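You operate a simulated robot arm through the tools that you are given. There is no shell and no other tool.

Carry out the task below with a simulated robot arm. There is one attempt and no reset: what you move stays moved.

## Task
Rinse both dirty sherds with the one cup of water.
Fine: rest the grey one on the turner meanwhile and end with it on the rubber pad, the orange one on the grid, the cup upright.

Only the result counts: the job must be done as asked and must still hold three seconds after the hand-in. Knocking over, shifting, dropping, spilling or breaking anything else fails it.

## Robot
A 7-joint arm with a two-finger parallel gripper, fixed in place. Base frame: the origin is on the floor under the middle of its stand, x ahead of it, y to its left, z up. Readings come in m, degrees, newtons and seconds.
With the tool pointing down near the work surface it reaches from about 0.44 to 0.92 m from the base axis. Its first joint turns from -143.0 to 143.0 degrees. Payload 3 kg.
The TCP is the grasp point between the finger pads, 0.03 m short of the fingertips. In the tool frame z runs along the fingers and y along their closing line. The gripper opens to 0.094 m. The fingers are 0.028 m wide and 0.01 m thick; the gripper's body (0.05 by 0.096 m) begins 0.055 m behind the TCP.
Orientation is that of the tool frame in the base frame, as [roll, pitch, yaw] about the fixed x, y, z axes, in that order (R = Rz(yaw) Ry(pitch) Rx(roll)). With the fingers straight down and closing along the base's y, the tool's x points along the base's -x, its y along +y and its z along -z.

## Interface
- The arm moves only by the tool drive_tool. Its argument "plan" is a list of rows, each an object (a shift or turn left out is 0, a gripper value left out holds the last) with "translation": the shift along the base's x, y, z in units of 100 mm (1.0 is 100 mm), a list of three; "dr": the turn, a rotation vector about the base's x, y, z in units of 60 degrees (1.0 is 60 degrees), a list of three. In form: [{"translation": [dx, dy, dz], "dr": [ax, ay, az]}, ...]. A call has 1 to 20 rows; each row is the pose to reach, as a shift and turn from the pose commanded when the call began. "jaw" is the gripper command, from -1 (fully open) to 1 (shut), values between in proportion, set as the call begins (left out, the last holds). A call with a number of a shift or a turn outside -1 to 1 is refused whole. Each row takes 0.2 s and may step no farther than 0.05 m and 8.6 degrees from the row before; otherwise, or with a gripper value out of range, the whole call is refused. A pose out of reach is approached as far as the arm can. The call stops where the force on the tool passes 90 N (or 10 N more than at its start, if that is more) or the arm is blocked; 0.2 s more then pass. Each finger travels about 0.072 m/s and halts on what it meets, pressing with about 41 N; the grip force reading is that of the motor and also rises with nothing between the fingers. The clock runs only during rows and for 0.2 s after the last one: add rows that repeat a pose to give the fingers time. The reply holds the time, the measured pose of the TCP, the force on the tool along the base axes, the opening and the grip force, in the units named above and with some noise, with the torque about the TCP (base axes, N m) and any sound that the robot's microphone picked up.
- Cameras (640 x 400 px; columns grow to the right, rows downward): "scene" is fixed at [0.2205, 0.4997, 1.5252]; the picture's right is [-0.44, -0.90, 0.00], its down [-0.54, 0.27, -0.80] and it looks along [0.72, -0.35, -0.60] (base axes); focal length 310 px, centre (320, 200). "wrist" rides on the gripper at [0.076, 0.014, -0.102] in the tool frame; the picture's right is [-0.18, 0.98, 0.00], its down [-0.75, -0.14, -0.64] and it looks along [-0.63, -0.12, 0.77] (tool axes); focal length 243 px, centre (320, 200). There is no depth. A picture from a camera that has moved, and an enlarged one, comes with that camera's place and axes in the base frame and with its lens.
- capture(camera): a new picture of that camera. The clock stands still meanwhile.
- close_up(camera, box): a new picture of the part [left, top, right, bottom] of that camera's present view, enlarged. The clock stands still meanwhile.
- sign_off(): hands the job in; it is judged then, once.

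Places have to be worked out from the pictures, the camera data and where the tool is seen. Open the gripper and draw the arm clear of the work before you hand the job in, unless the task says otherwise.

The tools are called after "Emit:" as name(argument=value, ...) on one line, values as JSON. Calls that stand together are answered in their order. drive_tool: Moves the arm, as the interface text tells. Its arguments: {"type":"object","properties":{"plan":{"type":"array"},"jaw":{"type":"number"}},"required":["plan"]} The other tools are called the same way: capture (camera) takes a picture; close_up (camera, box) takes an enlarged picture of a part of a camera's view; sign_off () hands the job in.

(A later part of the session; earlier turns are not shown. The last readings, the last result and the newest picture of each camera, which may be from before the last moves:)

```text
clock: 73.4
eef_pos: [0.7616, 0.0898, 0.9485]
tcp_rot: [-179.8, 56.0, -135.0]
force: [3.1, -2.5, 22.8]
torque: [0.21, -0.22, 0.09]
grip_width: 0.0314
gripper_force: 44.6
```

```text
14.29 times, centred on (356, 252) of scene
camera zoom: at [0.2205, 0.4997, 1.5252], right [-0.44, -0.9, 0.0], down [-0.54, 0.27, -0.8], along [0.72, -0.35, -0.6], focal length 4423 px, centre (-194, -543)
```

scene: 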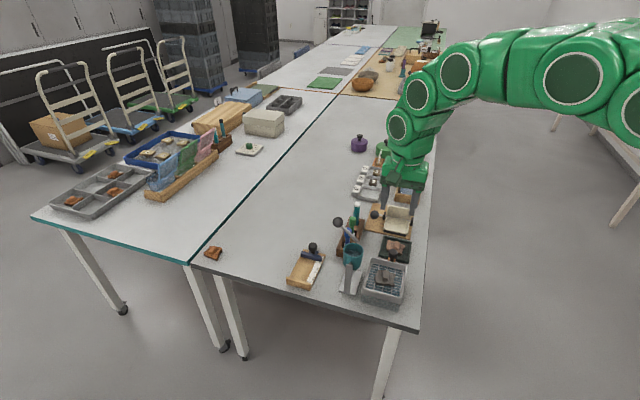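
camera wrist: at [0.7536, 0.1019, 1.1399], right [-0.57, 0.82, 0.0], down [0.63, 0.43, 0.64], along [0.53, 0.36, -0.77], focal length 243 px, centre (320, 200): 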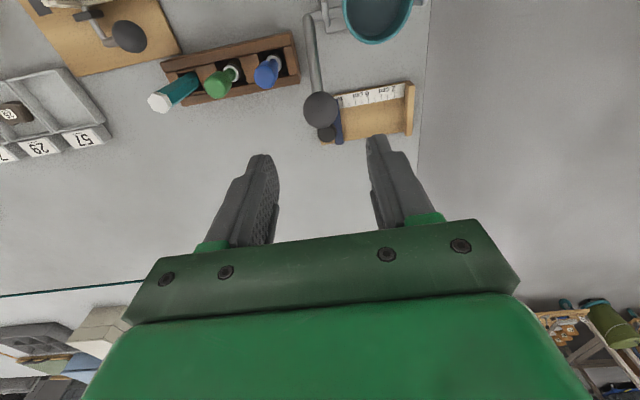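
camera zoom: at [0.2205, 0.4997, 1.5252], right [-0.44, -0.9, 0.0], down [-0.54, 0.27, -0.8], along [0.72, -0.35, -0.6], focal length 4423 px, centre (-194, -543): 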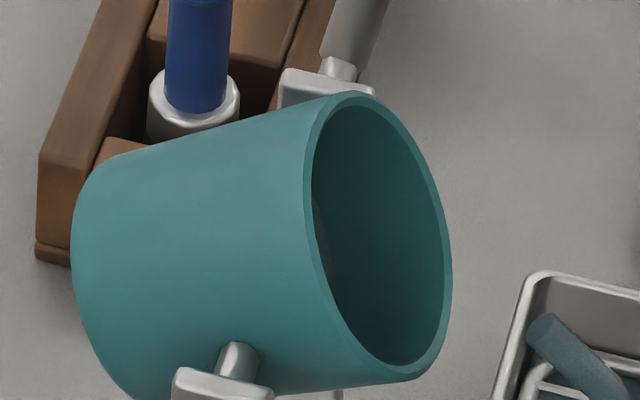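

The level is nearly static at this tilt, as if it only drains to what the angle allows. I tip slightly further (to ~62°) to release the rest, watching the stream.

Emit:
drive_tool(plan=[{"translation": [-0.0438, -0.0438, 0.0], "dr": [0.0471, -0.0471, 0]}, {"translation": [-0.066, -0.066, -0.006], "dr": [0.0707, -0.0707, 0]}])

Emit:
close_up(camera="scene", box=[335, 230, 415, 300])

Emit:
close_up(camera="scene", box=[340, 238, 372, 266])

```text
clock: 74.0
eef_pos: [0.7537, 0.0837, 0.9457]
tcp_rot: [179.9, 62.0, -135.2]
force: [-3.2, 0.3, -10.2]
torque: [-0.16, 0.54, 0.16]
grip_width: 0.0318
gripper_force: 44.8
```

```text
5.71 times, centred on (375, 265) of scene
camera zoom: at [0.2205, 0.4997, 1.5252], right [-0.44, -0.9, 0.0], down [-0.54, 0.27, -0.8], along [0.72, -0.35, -0.6], focal length 1769 px, centre (6, -171)
```

zoom: 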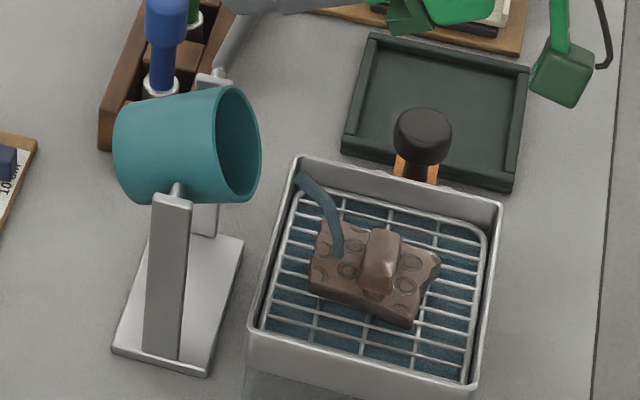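

```text
14.29 times, centred on (356, 252) of scene
camera zoom: at [0.2205, 0.4997, 1.5252], right [-0.44, -0.9, 0.0], down [-0.54, 0.27, -0.8], along [0.72, -0.35, -0.6], focal length 4423 px, centre (-194, -543)
```

zoom: 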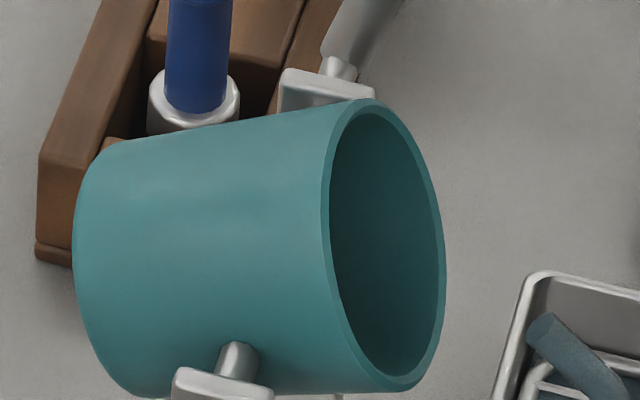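

The stream is still running. I check whether the wrist camera can see into the cup now.

Emit:
capture(camera="wrist")

Emit:
drive_tool(plan=[{"translation": [0, 0, 0]}, {"translation": [0, 0, 0]}])

Emit:
close_up(camera="scene", box=[335, 230, 415, 300])

```text
taken
camera wrist: at [0.6554, 0.004, 0.9272], right [-0.63, 0.76, 0.16], down [-0.05, -0.25, 0.97], along [0.77, 0.6, 0.2], focal length 243 px, centre (320, 200)
```

wrist: 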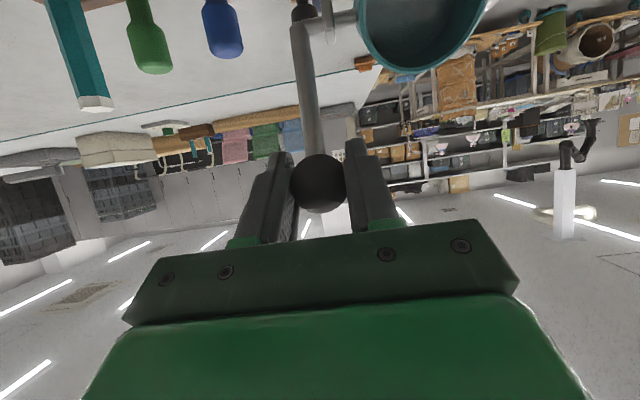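

```text
clock: 74.6
eef_pos: [0.7552, 0.0824, 0.9466]
tcp_rot: [179.8, 61.9, -135.1]
force: [-8.9, 2.4, -32.8]
torque: [-0.8, 0.94, -0.05]
grip_width: 0.0315
gripper_force: 44.9
```

```text
5.71 times, centred on (375, 265) of scene
camera zoom: at [0.2205, 0.4997, 1.5252], right [-0.44, -0.9, 0.0], down [-0.54, 0.27, -0.8], along [0.72, -0.35, -0.6], focal length 1769 px, centre (6, -171)
```

zoom: 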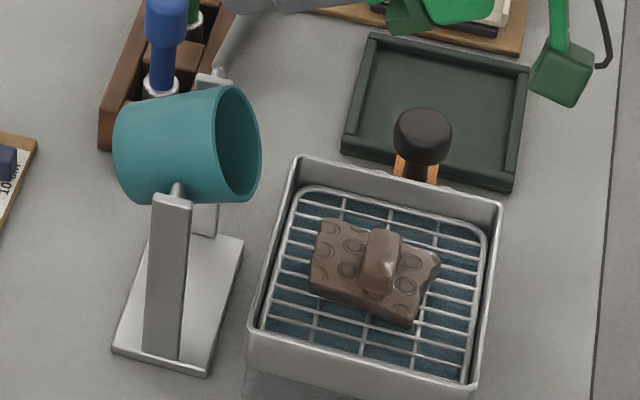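

The stream has stopped. I look into the cup with the wrist camera to see what is left.

Emit:
close_up(camera="wrist", box=[340, 0, 500, 90])

Emit:
close_up(camera="scene", box=[370, 262, 394, 284])

```text
4.00 times, centred on (420, 45) of wrist
camera zoom: at [0.6557, 0.0041, 0.9273], right [-0.63, 0.76, 0.16], down [-0.05, -0.25, 0.97], along [0.77, 0.61, 0.2], focal length 970 px, centre (-80, 820)
```

zoom: 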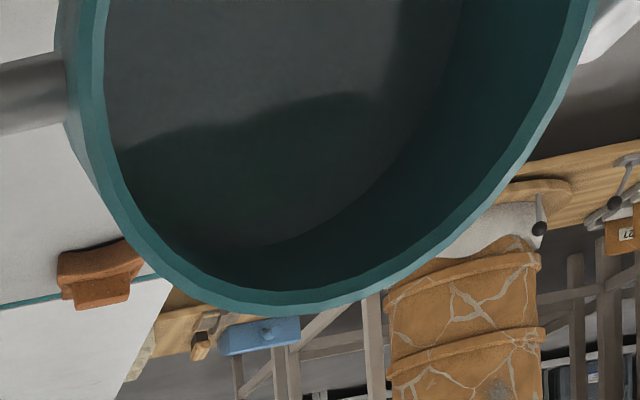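

```text
16.00 times, centred on (382, 273) of scene
camera zoom: at [0.2205, 0.4997, 1.5252], right [-0.44, -0.9, 0.0], down [-0.54, 0.27, -0.8], along [0.72, -0.35, -0.6], focal length 4954 px, centre (-672, -968)
```

zoom: 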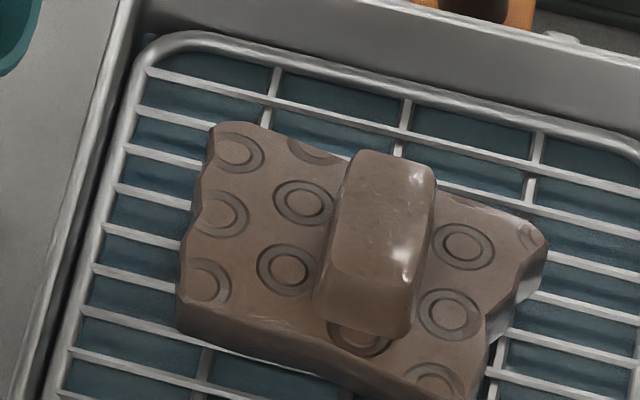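

There is still some water in the cup (level now about 28 mm below the rim); the cup drains only as far as the tilt allows. I tip on to about 72° to pour the rest over the orange sherd.

Emit:
drive_tool(plan=[{"translation": [-0.035, -0.035, -0.022], "dr": [0.03, -0.03, 0]}, {"translation": [-0.07, -0.07, -0.04], "dr": [0.055, -0.055, 0]}, {"translation": [-0.106, -0.106, -0.061], "dr": [0.08, -0.08, 0]}])

Emit:
close_up(camera="scene", box=[335, 230, 415, 300])

Emit:
close_up(camera="wrist", box=[340, 0, 500, 90])

```text
clock: 75.4
eef_pos: [0.7456, 0.0728, 0.9417]
tcp_rot: [-179.9, 68.8, -134.7]
force: [17.9, 19.6, -33.0]
torque: [0.59, -0.67, -0.02]
grip_width: 0.0319
gripper_force: 44.9
```

```text
5.71 times, centred on (375, 265) of scene
camera zoom: at [0.2205, 0.4997, 1.5252], right [-0.44, -0.9, 0.0], down [-0.54, 0.27, -0.8], along [0.72, -0.35, -0.6], focal length 1769 px, centre (6, -171)
```

zoom: 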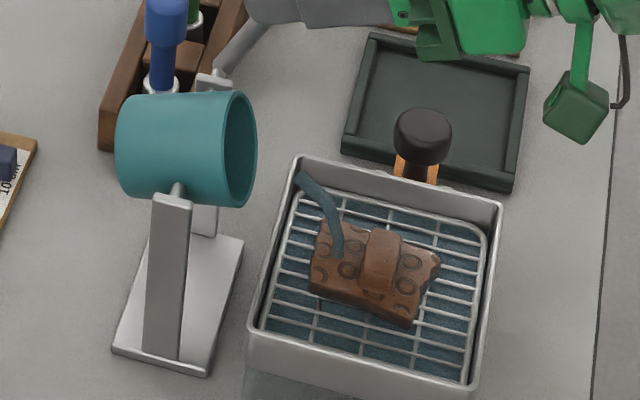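

```text
4.00 times, centred on (420, 45) of wrist
camera zoom: at [0.6478, -0.0038, 0.9078], right [-0.65, 0.74, 0.17], down [-0.13, -0.33, 0.93], along [0.75, 0.58, 0.31], focal length 970 px, centre (-80, 820)
```

zoom: 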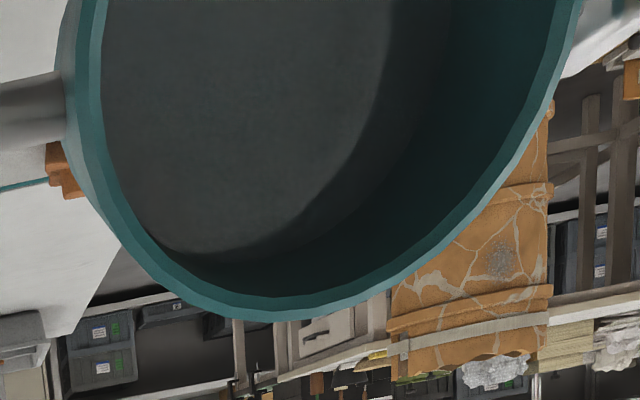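

The orange sherd's colour has just become clearly richer – the dirt is coming off. I hold here while the stream drains.

Emit:
drive_tool(plan=[{"translation": [0, 0, -0.01]}, {"translation": [0, 0, -0.01]}])

Emit:
close_up(camera="scene", box=[335, 230, 415, 300])

Emit:
close_up(camera="scene", box=[370, 262, 394, 284])

Emit:
close_up(camera="wrist", box=[340, 0, 500, 90])

```text
clock: 76.0
eef_pos: [0.7444, 0.0736, 0.9411]
tcp_rot: [-179.9, 68.8, -134.9]
force: [1.4, 15.1, -12.4]
torque: [0.22, -0.34, 0.1]
grip_width: 0.0317
gripper_force: 44.8
```

```text
5.71 times, centred on (375, 265) of scene
camera zoom: at [0.2205, 0.4997, 1.5252], right [-0.44, -0.9, 0.0], down [-0.54, 0.27, -0.8], along [0.72, -0.35, -0.6], focal length 1769 px, centre (6, -171)
```

zoom: 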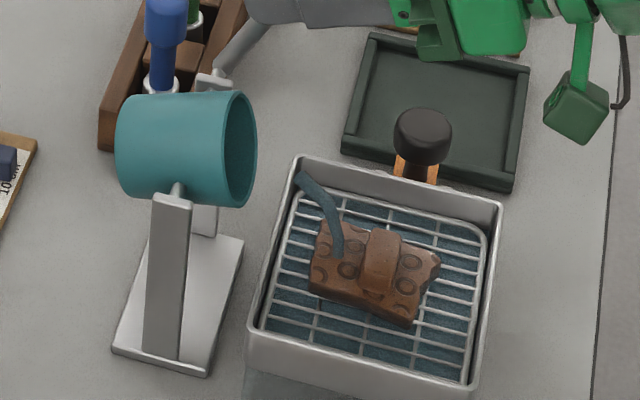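

```text
16.00 times, centred on (382, 273) of scene
camera zoom: at [0.2205, 0.4997, 1.5252], right [-0.44, -0.9, 0.0], down [-0.54, 0.27, -0.8], along [0.72, -0.35, -0.6], focal length 4954 px, centre (-672, -968)
```

zoom: 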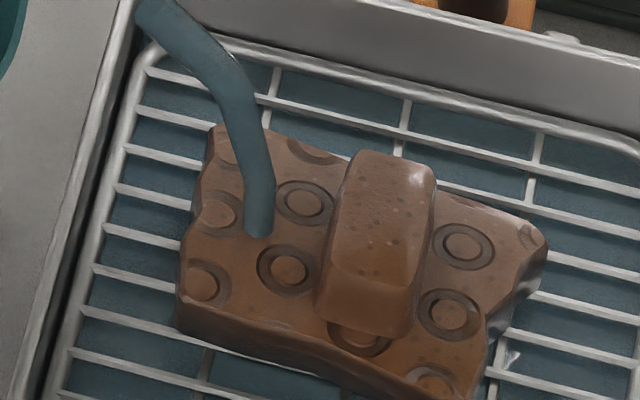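

```text
4.00 times, centred on (420, 45) of wrist
camera zoom: at [0.6477, -0.0039, 0.9075], right [-0.65, 0.74, 0.17], down [-0.13, -0.33, 0.93], along [0.75, 0.58, 0.31], focal length 970 px, centre (-80, 820)
```

zoom: 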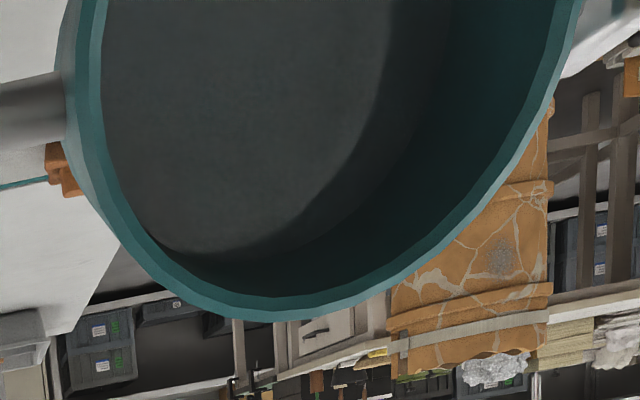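

The orange sherd now shows its clean orange surface. I stop pouring at once to keep any remaining water in reserve and bring the cup back upright along the arc.

Emit:
drive_tool(plan=[{"translation": [0.0849, 0.0849, 0.043], "dr": [-0.0943, 0.0943, 0]}, {"translation": [0.1718, 0.1718, 0.078], "dr": [-0.1886, 0.1886, 0]}, {"translation": [0.2616, 0.2616, 0.093], "dr": [-0.2828, 0.2828, 0]}, {"translation": [0.3507, 0.3507, 0.092], "dr": [-0.3771, 0.3771, 0]}, {"translation": [0.4384, 0.4384, 0.068], "dr": [-0.4714, 0.4714, 0]}, {"translation": [0.5218, 0.5218, 0.025], "dr": [-0.5657, 0.5657, 0]}, {"translation": [0.601, 0.601, -0.034], "dr": [-0.66, 0.66, 0]}, {"translation": [0.6732, 0.6732, -0.108], "dr": [-0.7542, 0.7542, 0]}, {"translation": [0.7326, 0.7326, -0.19], "dr": [-0.8108, 0.8108, 0]}])

Emit:
close_up(camera="scene", box=[338, 236, 370, 264])

Emit:
close_up(camera="scene", box=[325, 210, 425, 310])

```text
clock: 78.0
eef_pos: [0.818, 0.1468, 0.9247]
tcp_rot: [-179.9, 0.1, -135.0]
force: [-15.1, 16.6, 9.4]
torque: [-0.11, 0.69, 0.45]
grip_width: 0.0316
gripper_force: 44.9
```

```text
14.29 times, centred on (354, 250) of scene
camera zoom: at [0.2205, 0.4997, 1.5252], right [-0.44, -0.9, 0.0], down [-0.54, 0.27, -0.8], along [0.72, -0.35, -0.6], focal length 4423 px, centre (-166, -514)
```

zoom: 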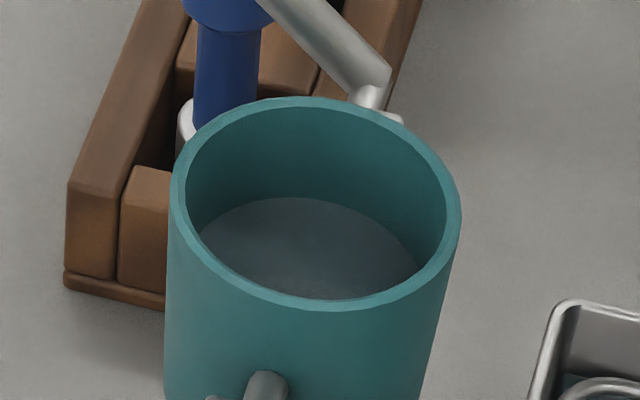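

```text
4.00 times, centred on (375, 260) of scene
camera zoom: at [0.2205, 0.4997, 1.5252], right [-0.44, -0.9, 0.0], down [-0.54, 0.27, -0.8], along [0.72, -0.35, -0.6], focal length 1238 px, centre (100, -40)
```

zoom: 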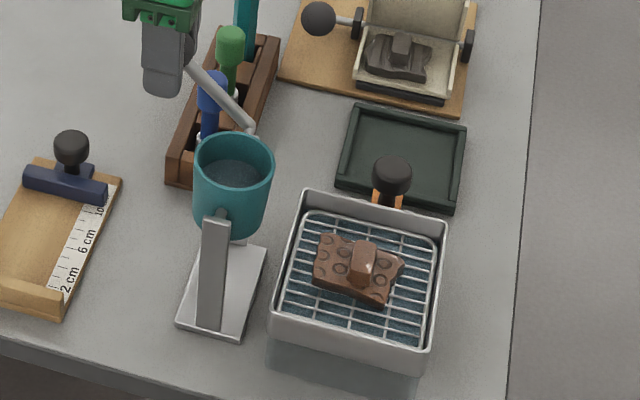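

The cup is back up and still shows water. I compare the grey sherd on the turner with the now-clean orange one.

Emit:
close_up(camera="scene", box=[386, 214, 408, 232])

Emit:
close_up(camera="scene", box=[370, 262, 394, 284])

```text
16.00 times, centred on (397, 223) of scene
camera zoom: at [0.2205, 0.4997, 1.5252], right [-0.44, -0.9, 0.0], down [-0.54, 0.27, -0.8], along [0.72, -0.35, -0.6], focal length 4954 px, centre (-912, -168)
```

zoom: 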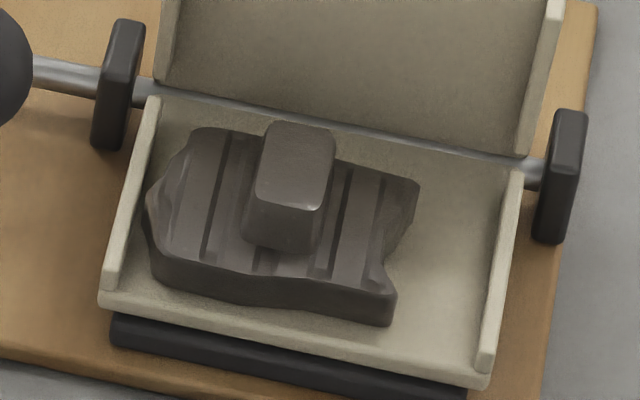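

```text
16.00 times, centred on (382, 273) of scene
camera zoom: at [0.2205, 0.4997, 1.5252], right [-0.44, -0.9, 0.0], down [-0.54, 0.27, -0.8], along [0.72, -0.35, -0.6], focal length 4954 px, centre (-672, -968)
```

zoom: 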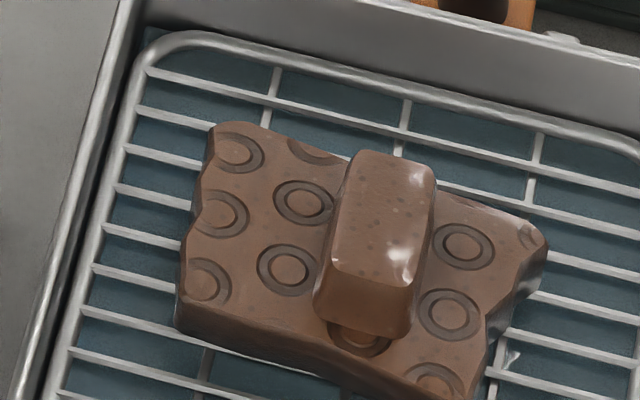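

I take very strong enlargements of both sherds' surfaces to judge whether the grey one is truly clean too.

Emit:
close_up(camera="scene", box=[390, 217, 402, 226])

Emit:
close_up(camera="scene", box=[376, 268, 388, 277])

Emit:
close_up(camera="scene", box=[360, 205, 420, 290])

```text
16.00 times, centred on (396, 222) of scene
camera zoom: at [0.2205, 0.4997, 1.5252], right [-0.44, -0.9, 0.0], down [-0.54, 0.27, -0.8], along [0.72, -0.35, -0.6], focal length 4954 px, centre (-896, -144)
```

zoom: 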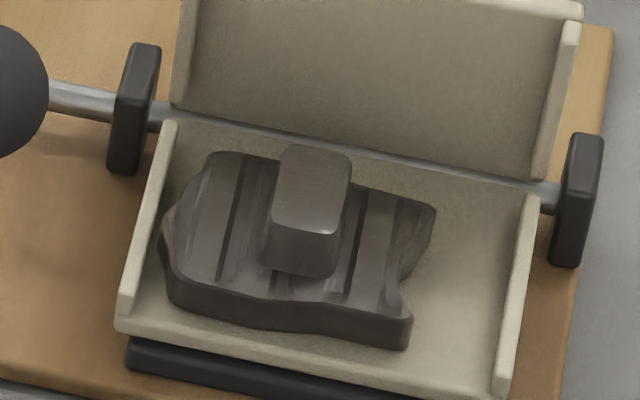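

```text
16.00 times, centred on (382, 272) of scene
camera zoom: at [0.2205, 0.4997, 1.5252], right [-0.44, -0.9, 0.0], down [-0.54, 0.27, -0.8], along [0.72, -0.35, -0.6], focal length 4954 px, centre (-672, -960)
```

zoom: 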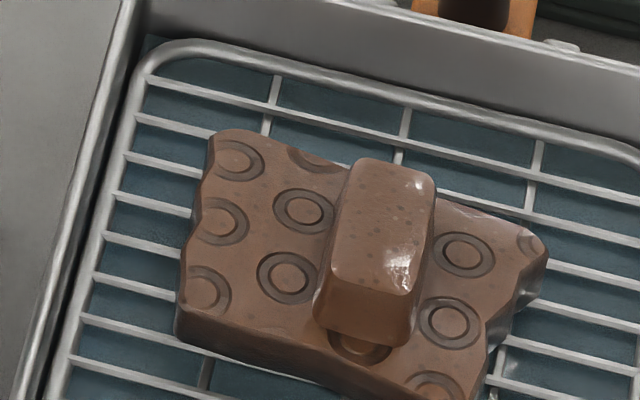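

```text
4.71 times, centred on (390, 248) of scene
camera zoom: at [0.2205, 0.4997, 1.5252], right [-0.44, -0.9, 0.0], down [-0.54, 0.27, -0.8], along [0.72, -0.35, -0.6], focal length 1457 px, centre (-9, -24)
```

zoom: 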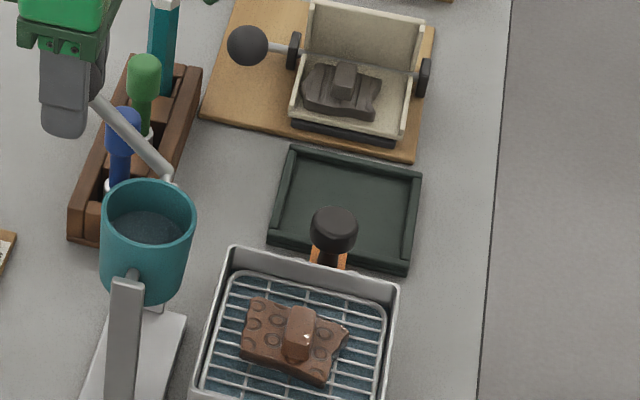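

Colours are affected by reflections, and judging by stream time the grey sherd received much less water (about 1.2 s) than the orange one (over 4 s), while the cup still holds water. First I set the lever fully back to its upright position.

Emit:
drive_tool(plan=[{"translation": [-0.005, 0.005, -0.012]}, {"translation": [-0.005, 0.005, -0.025]}, {"translation": [-0.005, 0.005, -0.025]}])

Emit:
close_up(camera="scene", box=[328, 210, 368, 260])

```text
clock: 78.8
eef_pos: [0.8187, 0.149, 0.9233]
tcp_rot: [-179.8, 0.4, -135.0]
force: [24.2, 25.3, 41.5]
torque: [-0.35, 0.38, -0.05]
grip_width: 0.0314
gripper_force: 44.9
```

```text
8.00 times, centred on (348, 235) of scene
camera zoom: at [0.2205, 0.4997, 1.5252], right [-0.44, -0.9, 0.0], down [-0.54, 0.27, -0.8], along [0.72, -0.35, -0.6], focal length 2477 px, centre (96, -80)
```

zoom: 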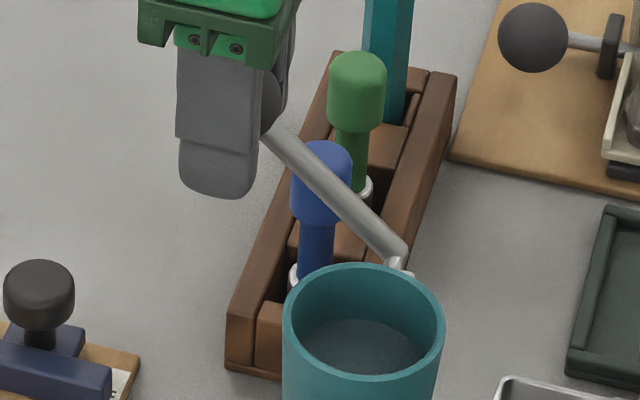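

The lever and cup look the same as in the upright picture; the load is only radial. I release the ball and check.

Emit:
drive_tool(plan=[{"translation": [0.01, 0.01, 0.015]}, {"translation": [0.01, 0.01, 0.015]}, {"translation": [0.01, 0.01, 0.015]}], jaw=-0.19)

Emit:
close_up(camera="wrist", box=[200, 0, 520, 250])

Emit:
close_up(camera="scene", box=[328, 210, 368, 290])

```text
clock: 79.6
eef_pos: [0.8182, 0.1482, 0.9216]
tcp_rot: [-180.0, 0.0, -135.0]
force: [-1.3, 0.6, -0.1]
torque: [0.0, 0.0, 0.02]
grip_width: 0.056
gripper_force: 0.1
```

```text
1.60 times, centred on (360, 125) of wrist
camera zoom: at [0.7546, 0.1042, 1.0238], right [-0.57, 0.82, 0.0], down [0.63, 0.43, 0.64], along [0.53, 0.36, -0.77], focal length 388 px, centre (256, 320)
```

zoom: 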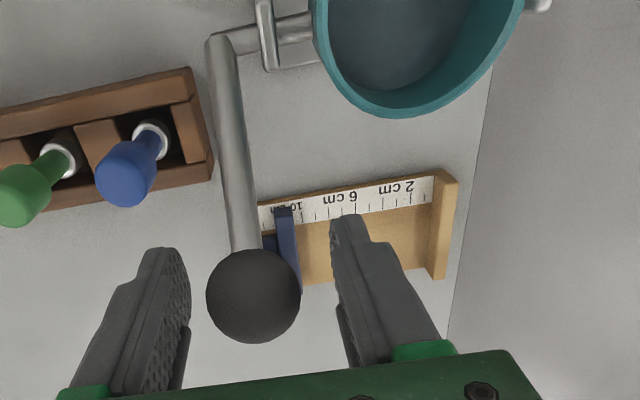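

```text
5.00 times, centred on (348, 250) of scene
camera zoom: at [0.2205, 0.4997, 1.5252], right [-0.44, -0.9, 0.0], down [-0.54, 0.27, -0.8], along [0.72, -0.35, -0.6], focal length 1548 px, centre (180, -50)
```

zoom: 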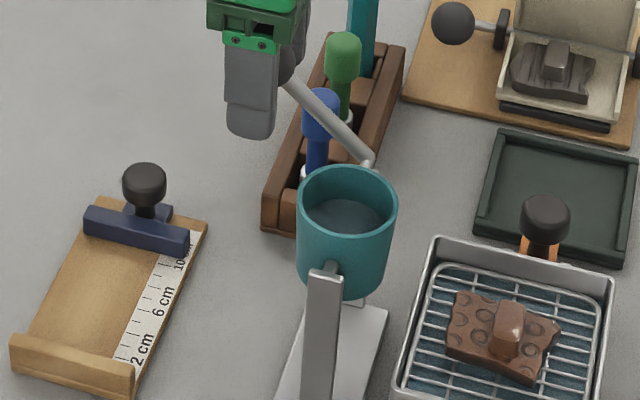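

The cup is upright and released. I lift away and take clean views of both sherds from above.

Emit:
drive_tool(plan=[{"translation": [0, 0, 0.35]}, {"translation": [0, 0, 0.7]}, {"translation": [0, 0, 1.0]}])

Emit:
drive_tool(plan=[{"translation": [0, 0, 0.3], "dr": [0, 0, -0.13]}, {"translation": [-0.1, -0.05, 0.5], "dr": [0, 0, -0.26]}, {"translation": [-0.3, -0.13, 0.6], "dr": [0, 0, -0.39]}, {"translation": [-0.5, -0.22, 0.6], "dr": [0, 0, -0.52]}, {"translation": [-0.7, -0.31, 0.6], "dr": [0, 0, -0.65]}, {"translation": [-0.85, -0.4, 0.6], "dr": [0, 0, -0.78]}, {"translation": [-1.0, -0.45, 0.6], "dr": [0, 0, -0.9]}, {"translation": [-1.0, -0.45, 0.6], "dr": [0, 0, -1.0]}])

Emit:
drive_tool(plan=[{"translation": [-0.2, -0.08, 0.0], "dr": [0, 0, -0.125]}, {"translation": [-0.4, -0.16, 0.0], "dr": [0, 0, -0.25]}, {"translation": [-0.57, -0.25, 0.0], "dr": [0, 0, -0.375]}, {"translation": [-0.57, -0.25, 0.0], "dr": [0, 0, -0.5]}, {"translation": [-0.57, -0.25, 0.0], "dr": [0, 0, -0.5]}])

Emit:
close_up(camera="wrist", box=[265, 5, 365, 120])

Emit:
close_up(camera="wrist", box=[285, 105, 385, 240])

Emit:
close_up(camera="scene", box=[330, 200, 430, 310])

```text
clock: 80.4
eef_pos: [0.8201, 0.1474, 1.0229]
tcp_rot: [180.0, 0.1, -134.9]
force: [-0.2, -0.1, 1.2]
torque: [0.0, 0.06, 0.02]
grip_width: 0.0558
gripper_force: 0.1
```

```text
clock: 82.2
eef_pos: [0.7186, 0.1017, 1.0819]
tcp_rot: [180.0, 0.1, 164.9]
force: [0.1, -0.2, 0.2]
torque: [-0.03, 0.01, 0.02]
grip_width: 0.0558
gripper_force: 0.0
```

```text
clock: 83.4
eef_pos: [0.6616, 0.0776, 1.0811]
tcp_rot: [-180.0, -0.1, 135.1]
force: [-1.2, 0.6, 0.3]
torque: [-0.01, 0.0, 0.05]
grip_width: 0.0559
gripper_force: 0.1
```

```text
3.48 times, centred on (315, 62) of wrist
camera zoom: at [0.618, 0.1422, 1.184], right [0.83, 0.56, 0.0], down [0.43, -0.63, 0.64], along [0.36, -0.53, -0.77], focal length 844 px, centre (337, 678)
```

zoom: 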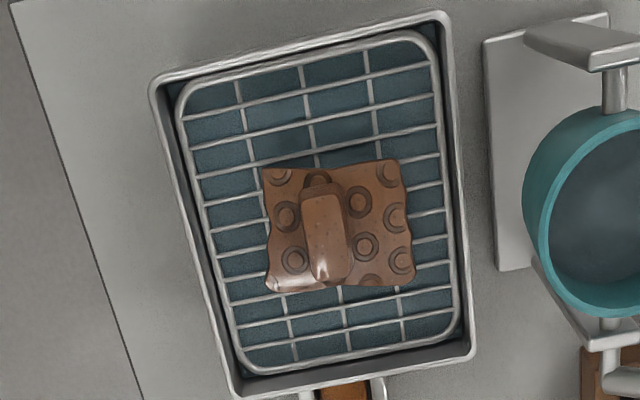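

```text
2.96 times, centred on (335, 172) of wrist
camera zoom: at [0.618, 0.1422, 1.184], right [0.83, 0.56, 0.0], down [0.43, -0.63, 0.64], along [0.36, -0.53, -0.77], focal length 719 px, centre (276, 282)
```

zoom: 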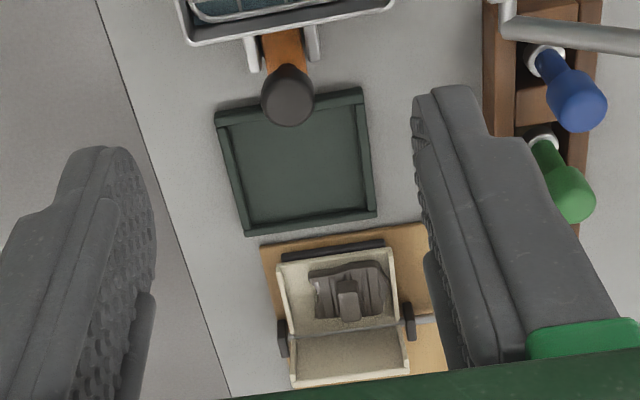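

```text
3.64 times, centred on (380, 255) of scene
camera zoom: at [0.2205, 0.4997, 1.5252], right [-0.44, -0.9, 0.0], down [-0.54, 0.27, -0.8], along [0.72, -0.35, -0.6], focal length 1126 px, centre (102, 0)
```

zoom: 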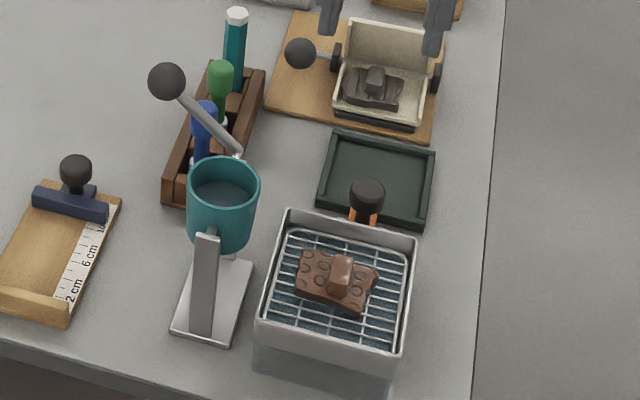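

From above, the rinsed orange sherd is now clearly a rich clean orange. I go over the turner to compare the grey sherd at close range with its earlier views.

Emit:
drive_tool(plan=[{"translation": [0.25, -0.25, 0]}, {"translation": [0.5, -0.5, 0]}, {"translation": [0.75, -0.75, 0]}, {"translation": [1.0, -1.0, 0]}])

Emit:
drive_tool(plan=[{"translation": [0.25, -0.27, -0.2]}, {"translation": [0.5, -0.54, -0.5]}, {"translation": [0.75, -0.81, -0.8]}, {"translation": [0.98, -1.0, -1.0]}, {"translation": [0.98, -1.0, -1.0]}], jaw=0.25)

Emit:
capture(camera="wrist")

Emit:
close_up(camera="wrist", box=[250, 20, 400, 160])

```text
clock: 84.4
eef_pos: [0.7625, -0.0228, 1.0836]
tcp_rot: [-180.0, 0.1, 135.0]
force: [0.1, -0.1, -0.1]
torque: [0.01, 0.01, 0.03]
grip_width: 0.056
gripper_force: 0.1
```

```text
clock: 85.6
eef_pos: [0.8604, -0.1222, 0.9815]
tcp_rot: [-180.0, 0.1, 135.1]
force: [-0.6, -1.0, -0.2]
torque: [0.0, -0.01, 0.0]
grip_width: 0.0354
gripper_force: 0.2
```

```text
taken
camera wrist: at [0.8161, -0.0579, 1.0838], right [0.82, 0.57, 0.0], down [0.43, -0.63, 0.64], along [0.36, -0.53, -0.77], focal length 243 px, centre (320, 200)
```

wrist: 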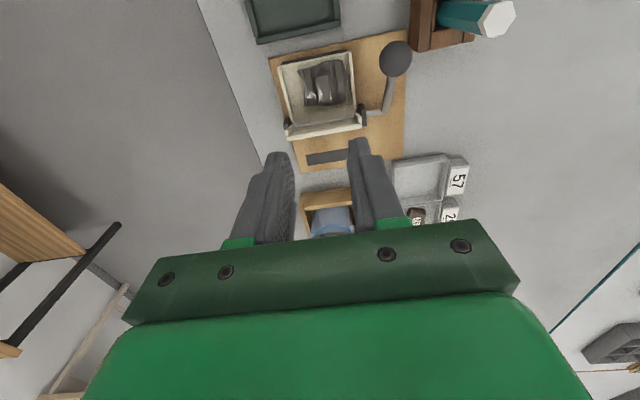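

```text
2.86 times, centred on (325, 90) of wrist
camera zoom: at [0.8161, -0.0579, 1.0838], right [0.82, 0.57, 0.0], down [0.43, -0.63, 0.64], along [0.36, -0.53, -0.77], focal length 693 px, centre (306, 514)
```

zoom: 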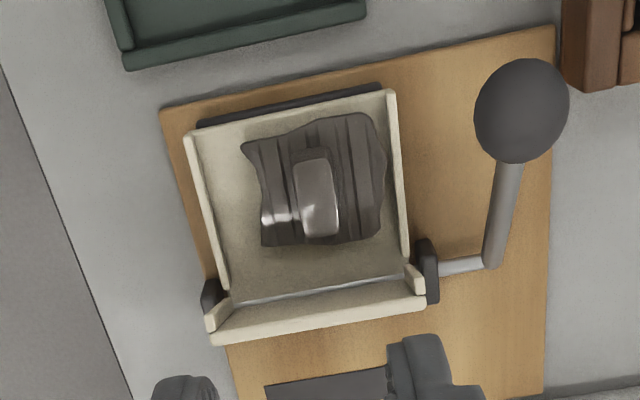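

Here the grey sherd looks neutral grey and glossy. I lower to the same relative height as in my earlier close view to compare its surface under similar light.

Emit:
drive_tool(plan=[{"translation": [0, -0.04, -0.3]}, {"translation": [0, -0.07, -0.6]}, {"translation": [0, -0.07, -1.0]}, {"translation": [0, -0.07, -1.0]}])

Emit:
close_up(camera="wrist", box=[260, 60, 380, 180])

Emit:
close_up(camera="scene", box=[376, 205, 416, 240])

```text
clock: 86.6
eef_pos: [0.8582, -0.1282, 0.8801]
tcp_rot: [180.0, 0.0, 134.9]
force: [0.4, 1.2, -0.2]
torque: [0.05, 0.0, -0.01]
grip_width: 0.0353
gripper_force: 0.2
```

```text
3.33 times, centred on (320, 120) of wrist
camera zoom: at [0.8146, -0.0641, 0.9826], right [0.82, 0.57, 0.0], down [0.43, -0.63, 0.64], along [0.36, -0.53, -0.77], focal length 809 px, centre (320, 467)
```

zoom: 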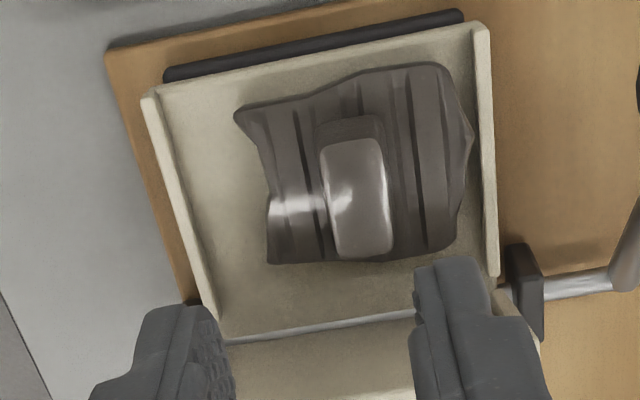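

```text
11.43 times, centred on (396, 222) of scene
camera zoom: at [0.2205, 0.4997, 1.5252], right [-0.44, -0.9, 0.0], down [-0.54, 0.27, -0.8], along [0.72, -0.35, -0.6], focal length 3538 px, centre (-549, -57)
```

zoom: 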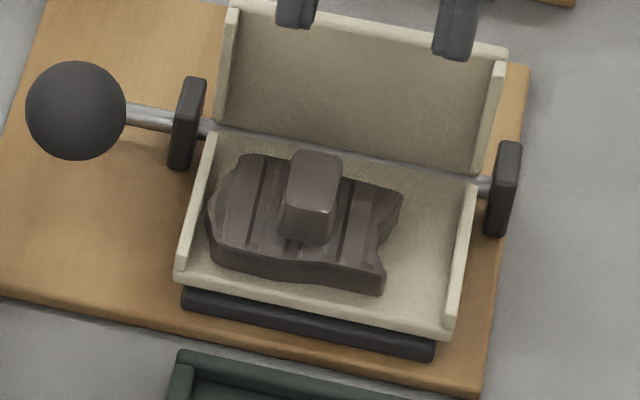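

The grey sherd's cleanliness is hard to judge; the next step it needs in any case is the move to the pad. I align over its block at about (0.867, -0.124), with the jaw narrowed to clear the leaf's flange.

Emit:
drive_tool(plan=[{"translation": [0.05, 0.02, -0.1]}, {"translation": [0.092, 0.038, -0.3]}, {"translation": [0.092, 0.038, -0.5]}, {"translation": [0.092, 0.038, -0.5]}], jaw=0.36)

Emit:
close_up(camera="wrist", box=[250, 80, 390, 200])

Emit:
close_up(camera="scene", box=[376, 205, 416, 240])

```text
clock: 87.6
eef_pos: [0.8685, -0.1238, 0.8297]
tcp_rot: [-180.0, 0.1, 134.9]
force: [0.7, -0.6, 1.1]
torque: [0.0, -0.02, 0.01]
grip_width: 0.0302
gripper_force: 0.0
```

```text
3.33 times, centred on (320, 140) of wrist
camera zoom: at [0.825, -0.0603, 0.9327], right [0.82, 0.57, 0.0], down [0.43, -0.63, 0.64], along [0.36, -0.53, -0.77], focal length 809 px, centre (320, 400)
```

zoom: 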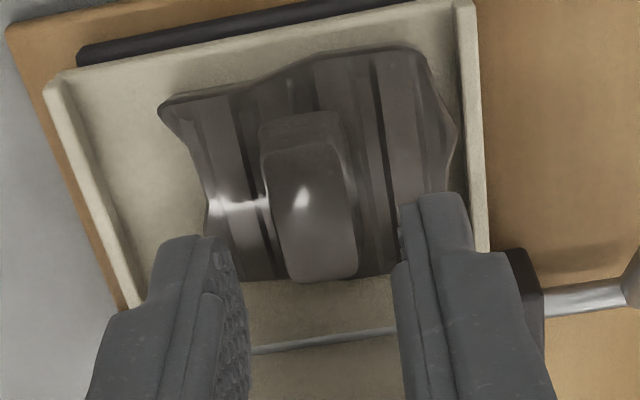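

```text
11.43 times, centred on (396, 222) of scene
camera zoom: at [0.2205, 0.4997, 1.5252], right [-0.44, -0.9, 0.0], down [-0.54, 0.27, -0.8], along [0.72, -0.35, -0.6], focal length 3538 px, centre (-549, -57)
```

zoom: 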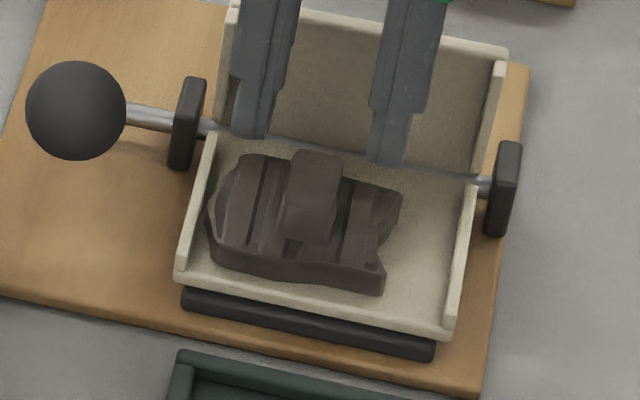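

The block is 1.6 mm off; I correct and descend to just above contact height.

Emit:
drive_tool(plan=[{"translation": [-0.018, -0.004, -0.1]}, {"translation": [-0.018, -0.004, -0.2]}, {"translation": [-0.018, -0.004, -0.23]}, {"translation": [-0.018, -0.004, -0.24]}])

Emit:
drive_tool(plan=[{"translation": [0, 0, -0.01]}, {"translation": [0, 0, -0.015]}])

```text
clock: 88.6
eef_pos: [0.8662, -0.1262, 0.8065]
tcp_rot: [179.9, 0.0, 135.0]
force: [-1.0, 0.5, 0.2]
torque: [0.02, -0.01, 0.02]
grip_width: 0.03
gripper_force: 0.1
```

```text
clock: 89.2
eef_pos: [0.8671, -0.126, 0.8058]
tcp_rot: [180.0, 0.1, 135.0]
force: [0.4, 0.0, 0.4]
torque: [-0.01, -0.01, 0.01]
grip_width: 0.0301
gripper_force: 0.0
```

No contact yet at about 0.805; I go 2 mm further in small steps.

Emit:
drive_tool(plan=[{"translation": [0, 0, -0.01]}, {"translation": [0, 0, -0.02]}])

Emit:
close_up(camera="wrist", box=[260, 110, 380, 210])

```text
clock: 89.8
eef_pos: [0.8668, -0.126, 0.8044]
tcp_rot: [179.9, 0.2, 135.0]
force: [-1.0, 0.0, 5.0]
torque: [0.12, 0.05, 0.02]
grip_width: 0.0297
gripper_force: 0.0
```

```text
4.00 times, centred on (320, 160) of wrist
camera zoom: at [0.8235, -0.0613, 0.9065], right [0.82, 0.57, 0.0], down [0.43, -0.63, 0.64], along [0.36, -0.53, -0.77], focal length 970 px, centre (320, 360)
```

zoom: 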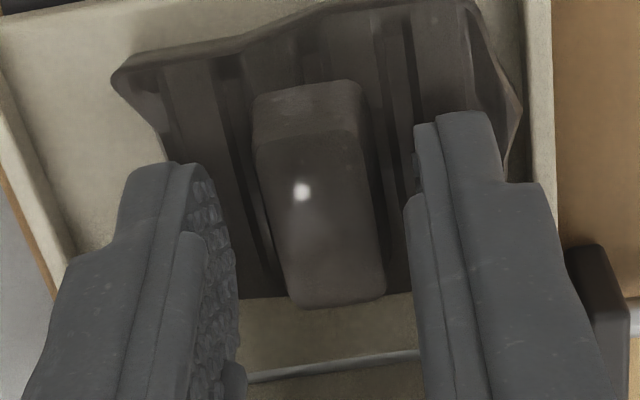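

Light contact (5 N) and well centred. I close on the block and lift gently.

Emit:
drive_tool(plan=[{"translation": [0, 0, -0.005]}, {"translation": [0, 0, -0.005]}, {"translation": [0, 0, -0.005]}, {"translation": [0, 0, -0.005]}], jaw=1)

Emit:
drive_tool(plan=[{"translation": [0, 0, 0.02]}, {"translation": [0, 0, 0.04]}, {"translation": [0, 0, 0.07]}, {"translation": [0, 0, 0.1]}, {"translation": [0, 0, 0.14]}])

Emit:
close_up(camera="scene", box=[376, 205, 416, 240])

```text
clock: 90.8
eef_pos: [0.8668, -0.1272, 0.8043]
tcp_rot: [180.0, 0.1, 135.0]
force: [0.2, -8.0, 20.6]
torque: [-0.17, -0.13, -0.01]
grip_width: 0.0157
gripper_force: 41.5
```

```text
clock: 92.0
eef_pos: [0.8675, -0.1259, 0.8174]
tcp_rot: [-179.9, 0.0, 135.1]
force: [-0.6, 0.3, -0.2]
torque: [0.01, 0.01, 0.0]
grip_width: 0.0159
gripper_force: 40.7
```

```text
11.43 times, centred on (396, 222) of scene
camera zoom: at [0.2205, 0.4997, 1.5252], right [-0.44, -0.9, 0.0], down [-0.54, 0.27, -0.8], along [0.72, -0.35, -0.6], focal length 3538 px, centre (-549, -57)
```

zoom: 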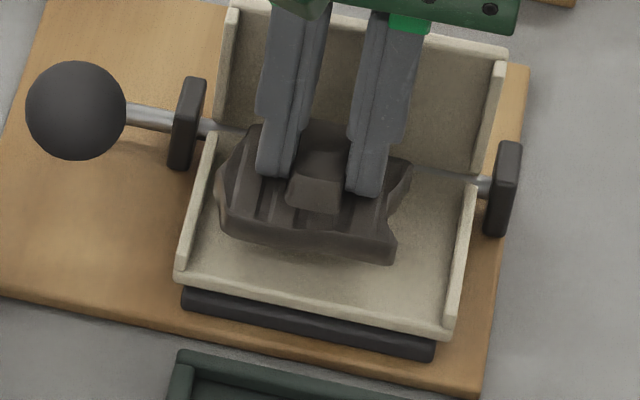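

The grey sherd is lifted. I raise it and carry it over the pad.

Emit:
drive_tool(plan=[{"translation": [0, 0, 0.3]}, {"translation": [0, 0, 0.6]}, {"translation": [0, 0, 0.85]}, {"translation": [-0.25, 0.17, 0.85]}, {"translation": [-0.55, 0.38, 0.85]}, {"translation": [-0.8, 0.56, 0.85]}, {"translation": [-0.953, 0.665, 0.85]}, {"translation": [-0.953, 0.665, 0.6]}, {"translation": [-0.953, 0.665, 0.4]}, {"translation": [-0.953, 0.665, 0.4]}])

Emit:
capture(camera="wrist")

Emit:
close_up(camera="wrist", box=[230, 30, 410, 190])

Emit:
close_up(camera="scene", box=[370, 215, 425, 262])

```text
clock: 94.2
eef_pos: [0.771, -0.0602, 0.8584]
tcp_rot: [180.0, 0.0, 135.0]
force: [0.5, 1.2, -0.8]
torque: [-0.01, 0.01, 0.01]
grip_width: 0.0157
gripper_force: 41.2
```

```text
taken
camera wrist: at [0.7274, 0.0047, 0.9608], right [0.82, 0.57, 0.0], down [0.43, -0.63, 0.64], along [0.36, -0.53, -0.77], focal length 243 px, centre (320, 200)
```

wrist: 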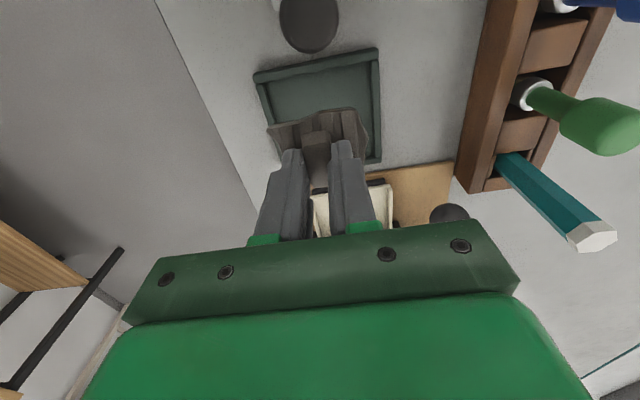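

```text
2.50 times, centred on (320, 110) of wrist
camera zoom: at [0.7274, 0.0047, 0.9608], right [0.82, 0.57, 0.0], down [0.43, -0.63, 0.64], along [0.36, -0.53, -0.77], focal length 606 px, centre (320, 425)
```

zoom: 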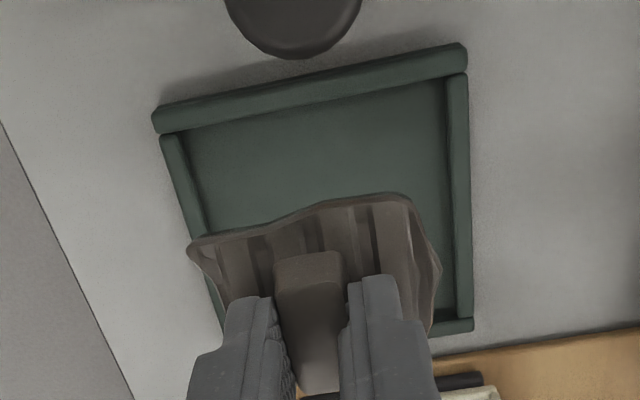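

```text
8.51 times, centred on (398, 238) of scene
camera zoom: at [0.2205, 0.4997, 1.5252], right [-0.44, -0.9, 0.0], down [-0.54, 0.27, -0.8], along [0.72, -0.35, -0.6], focal length 2635 px, centre (-340, -128)
```

zoom: 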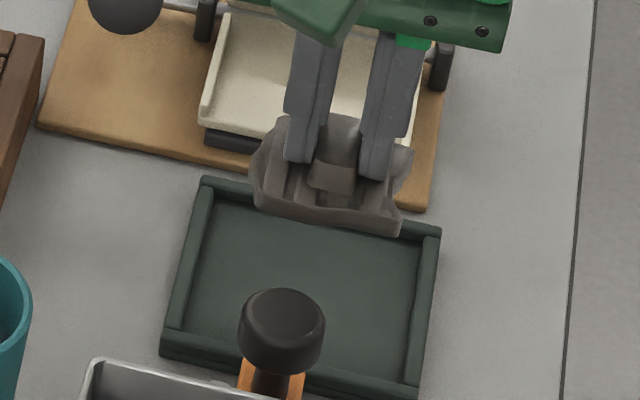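

The grey sherd is over the pad (pad centre e2≈0.507, e1≈0.589). I lower it toward the pad.

Emit:
drive_tool(plan=[{"translation": [0.014, 0.014, -0.2]}, {"translation": [0.014, 0.014, -0.4]}, {"translation": [0.014, 0.014, -0.55]}, {"translation": [0.014, 0.014, -0.63]}, {"translation": [0.014, 0.014, -0.66]}])

Emit:
drive_tool(plan=[{"translation": [0, 0, -0.01]}, {"translation": [0, 0, -0.02]}, {"translation": [0, 0, -0.03]}])

Emit:
close_up(camera="scene", box=[370, 215, 425, 262])

```text
clock: 95.4
eef_pos: [0.7736, -0.058, 0.7923]
tcp_rot: [-180.0, 0.0, 134.9]
force: [-0.3, 0.4, -0.9]
torque: [0.02, 0.01, 0.02]
grip_width: 0.0157
gripper_force: 41.8
```

```text
clock: 96.2
eef_pos: [0.7739, -0.057, 0.7886]
tcp_rot: [179.9, 0.1, 135.0]
force: [-3.4, -4.5, 13.2]
torque: [-0.06, -0.22, 0.01]
grip_width: 0.0159
gripper_force: 40.9
```

```text
8.51 times, centred on (398, 238) of scene
camera zoom: at [0.2205, 0.4997, 1.5252], right [-0.44, -0.9, 0.0], down [-0.54, 0.27, -0.8], along [0.72, -0.35, -0.6], focal length 2635 px, centre (-340, -128)
```

zoom: 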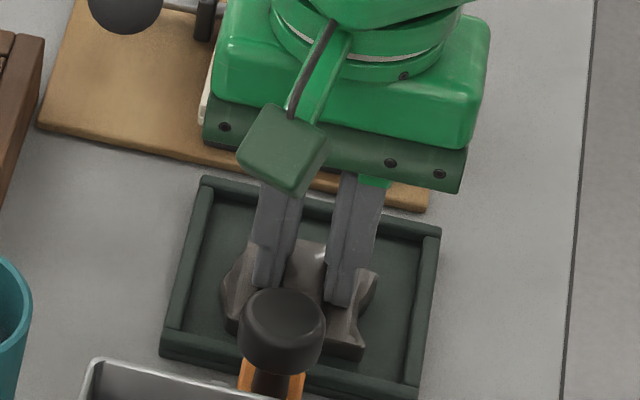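

Contact at 13 N on the pad. I open to release and lift away.

Emit:
drive_tool(plan=[{"translation": [0, 0, 0.005]}, {"translation": [0, 0, 0.005]}, {"translation": [0, 0, 0.01]}], jaw=0.25)

Emit:
drive_tool(plan=[{"translation": [0, 0, 0.15]}, {"translation": [0, 0, 0.4]}, {"translation": [0, 0, 0.7]}, {"translation": [0, 0, 1.0]}])

Emit:
drive_tool(plan=[{"translation": [-0.1, 0.1, 0.3]}, {"translation": [-0.35, 0.35, 0.6]}, {"translation": [-0.6, 0.6, 0.9]}, {"translation": [-0.75, 0.75, 1.0]}, {"translation": [-0.75, 0.75, 1.0]}])

Emit:
capture(camera="wrist")

Emit:
close_up(camera="scene", box=[355, 222, 425, 300])

Emit:
close_up(camera="wrist", box=[230, 20, 410, 200])

```text
clock: 97.0
eef_pos: [0.7727, -0.0585, 0.7895]
tcp_rot: [180.0, 0.0, 135.1]
force: [-1.8, -1.8, 2.8]
torque: [0.01, -0.05, -0.02]
grip_width: 0.0342
gripper_force: 0.0
```

```text
clock: 98.0
eef_pos: [0.7721, -0.0586, 0.8888]
tcp_rot: [180.0, 0.1, 135.0]
force: [0.3, -0.6, -0.4]
torque: [0.0, 0.0, -0.02]
grip_width: 0.0353
gripper_force: 0.1
```

```text
clock: 99.2
eef_pos: [0.6986, 0.0163, 0.9891]
tcp_rot: [180.0, 0.0, 135.0]
force: [0.5, -0.6, 0.4]
torque: [0.02, -0.02, -0.01]
grip_width: 0.0352
gripper_force: 0.1
```

```text
taken
camera wrist: at [0.6546, 0.0799, 1.0927], right [0.82, 0.57, 0.0], down [0.43, -0.63, 0.64], along [0.36, -0.53, -0.77], focal length 243 px, centre (320, 200)
```

wrist: 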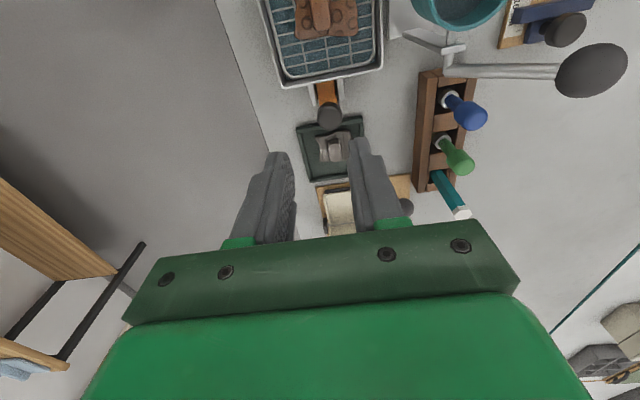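

```text
5.13 times, centred on (390, 261) of scene
camera zoom: at [0.2205, 0.4997, 1.5252], right [-0.44, -0.9, 0.0], down [-0.54, 0.27, -0.8], along [0.72, -0.35, -0.6], focal length 1588 px, centre (-39, -113)
```

zoom: 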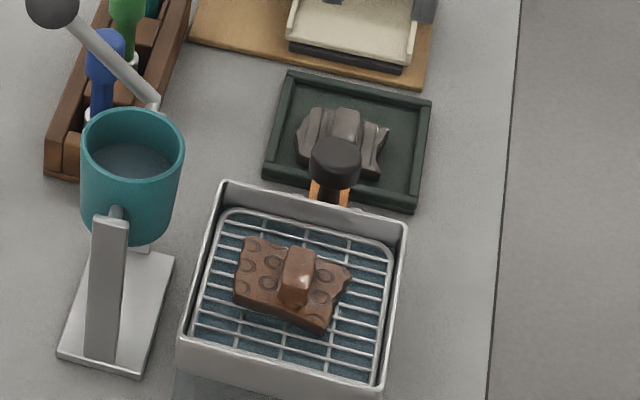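

```text
2.22 times, centred on (320, 110) of wrist
camera zoom: at [0.6546, 0.0799, 1.0927], right [0.82, 0.57, 0.0], down [0.43, -0.63, 0.64], along [0.36, -0.53, -0.77], focal length 539 px, centre (320, 400)
```

zoom: 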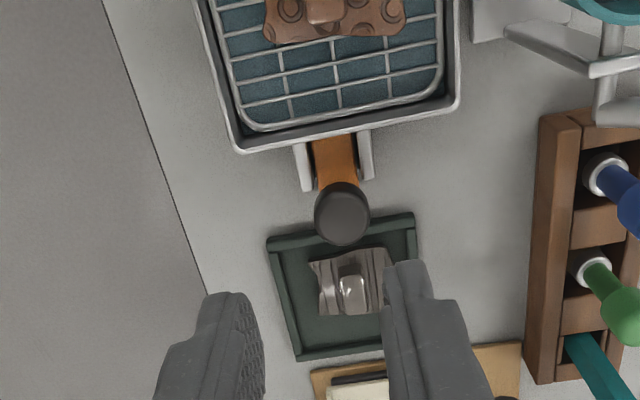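

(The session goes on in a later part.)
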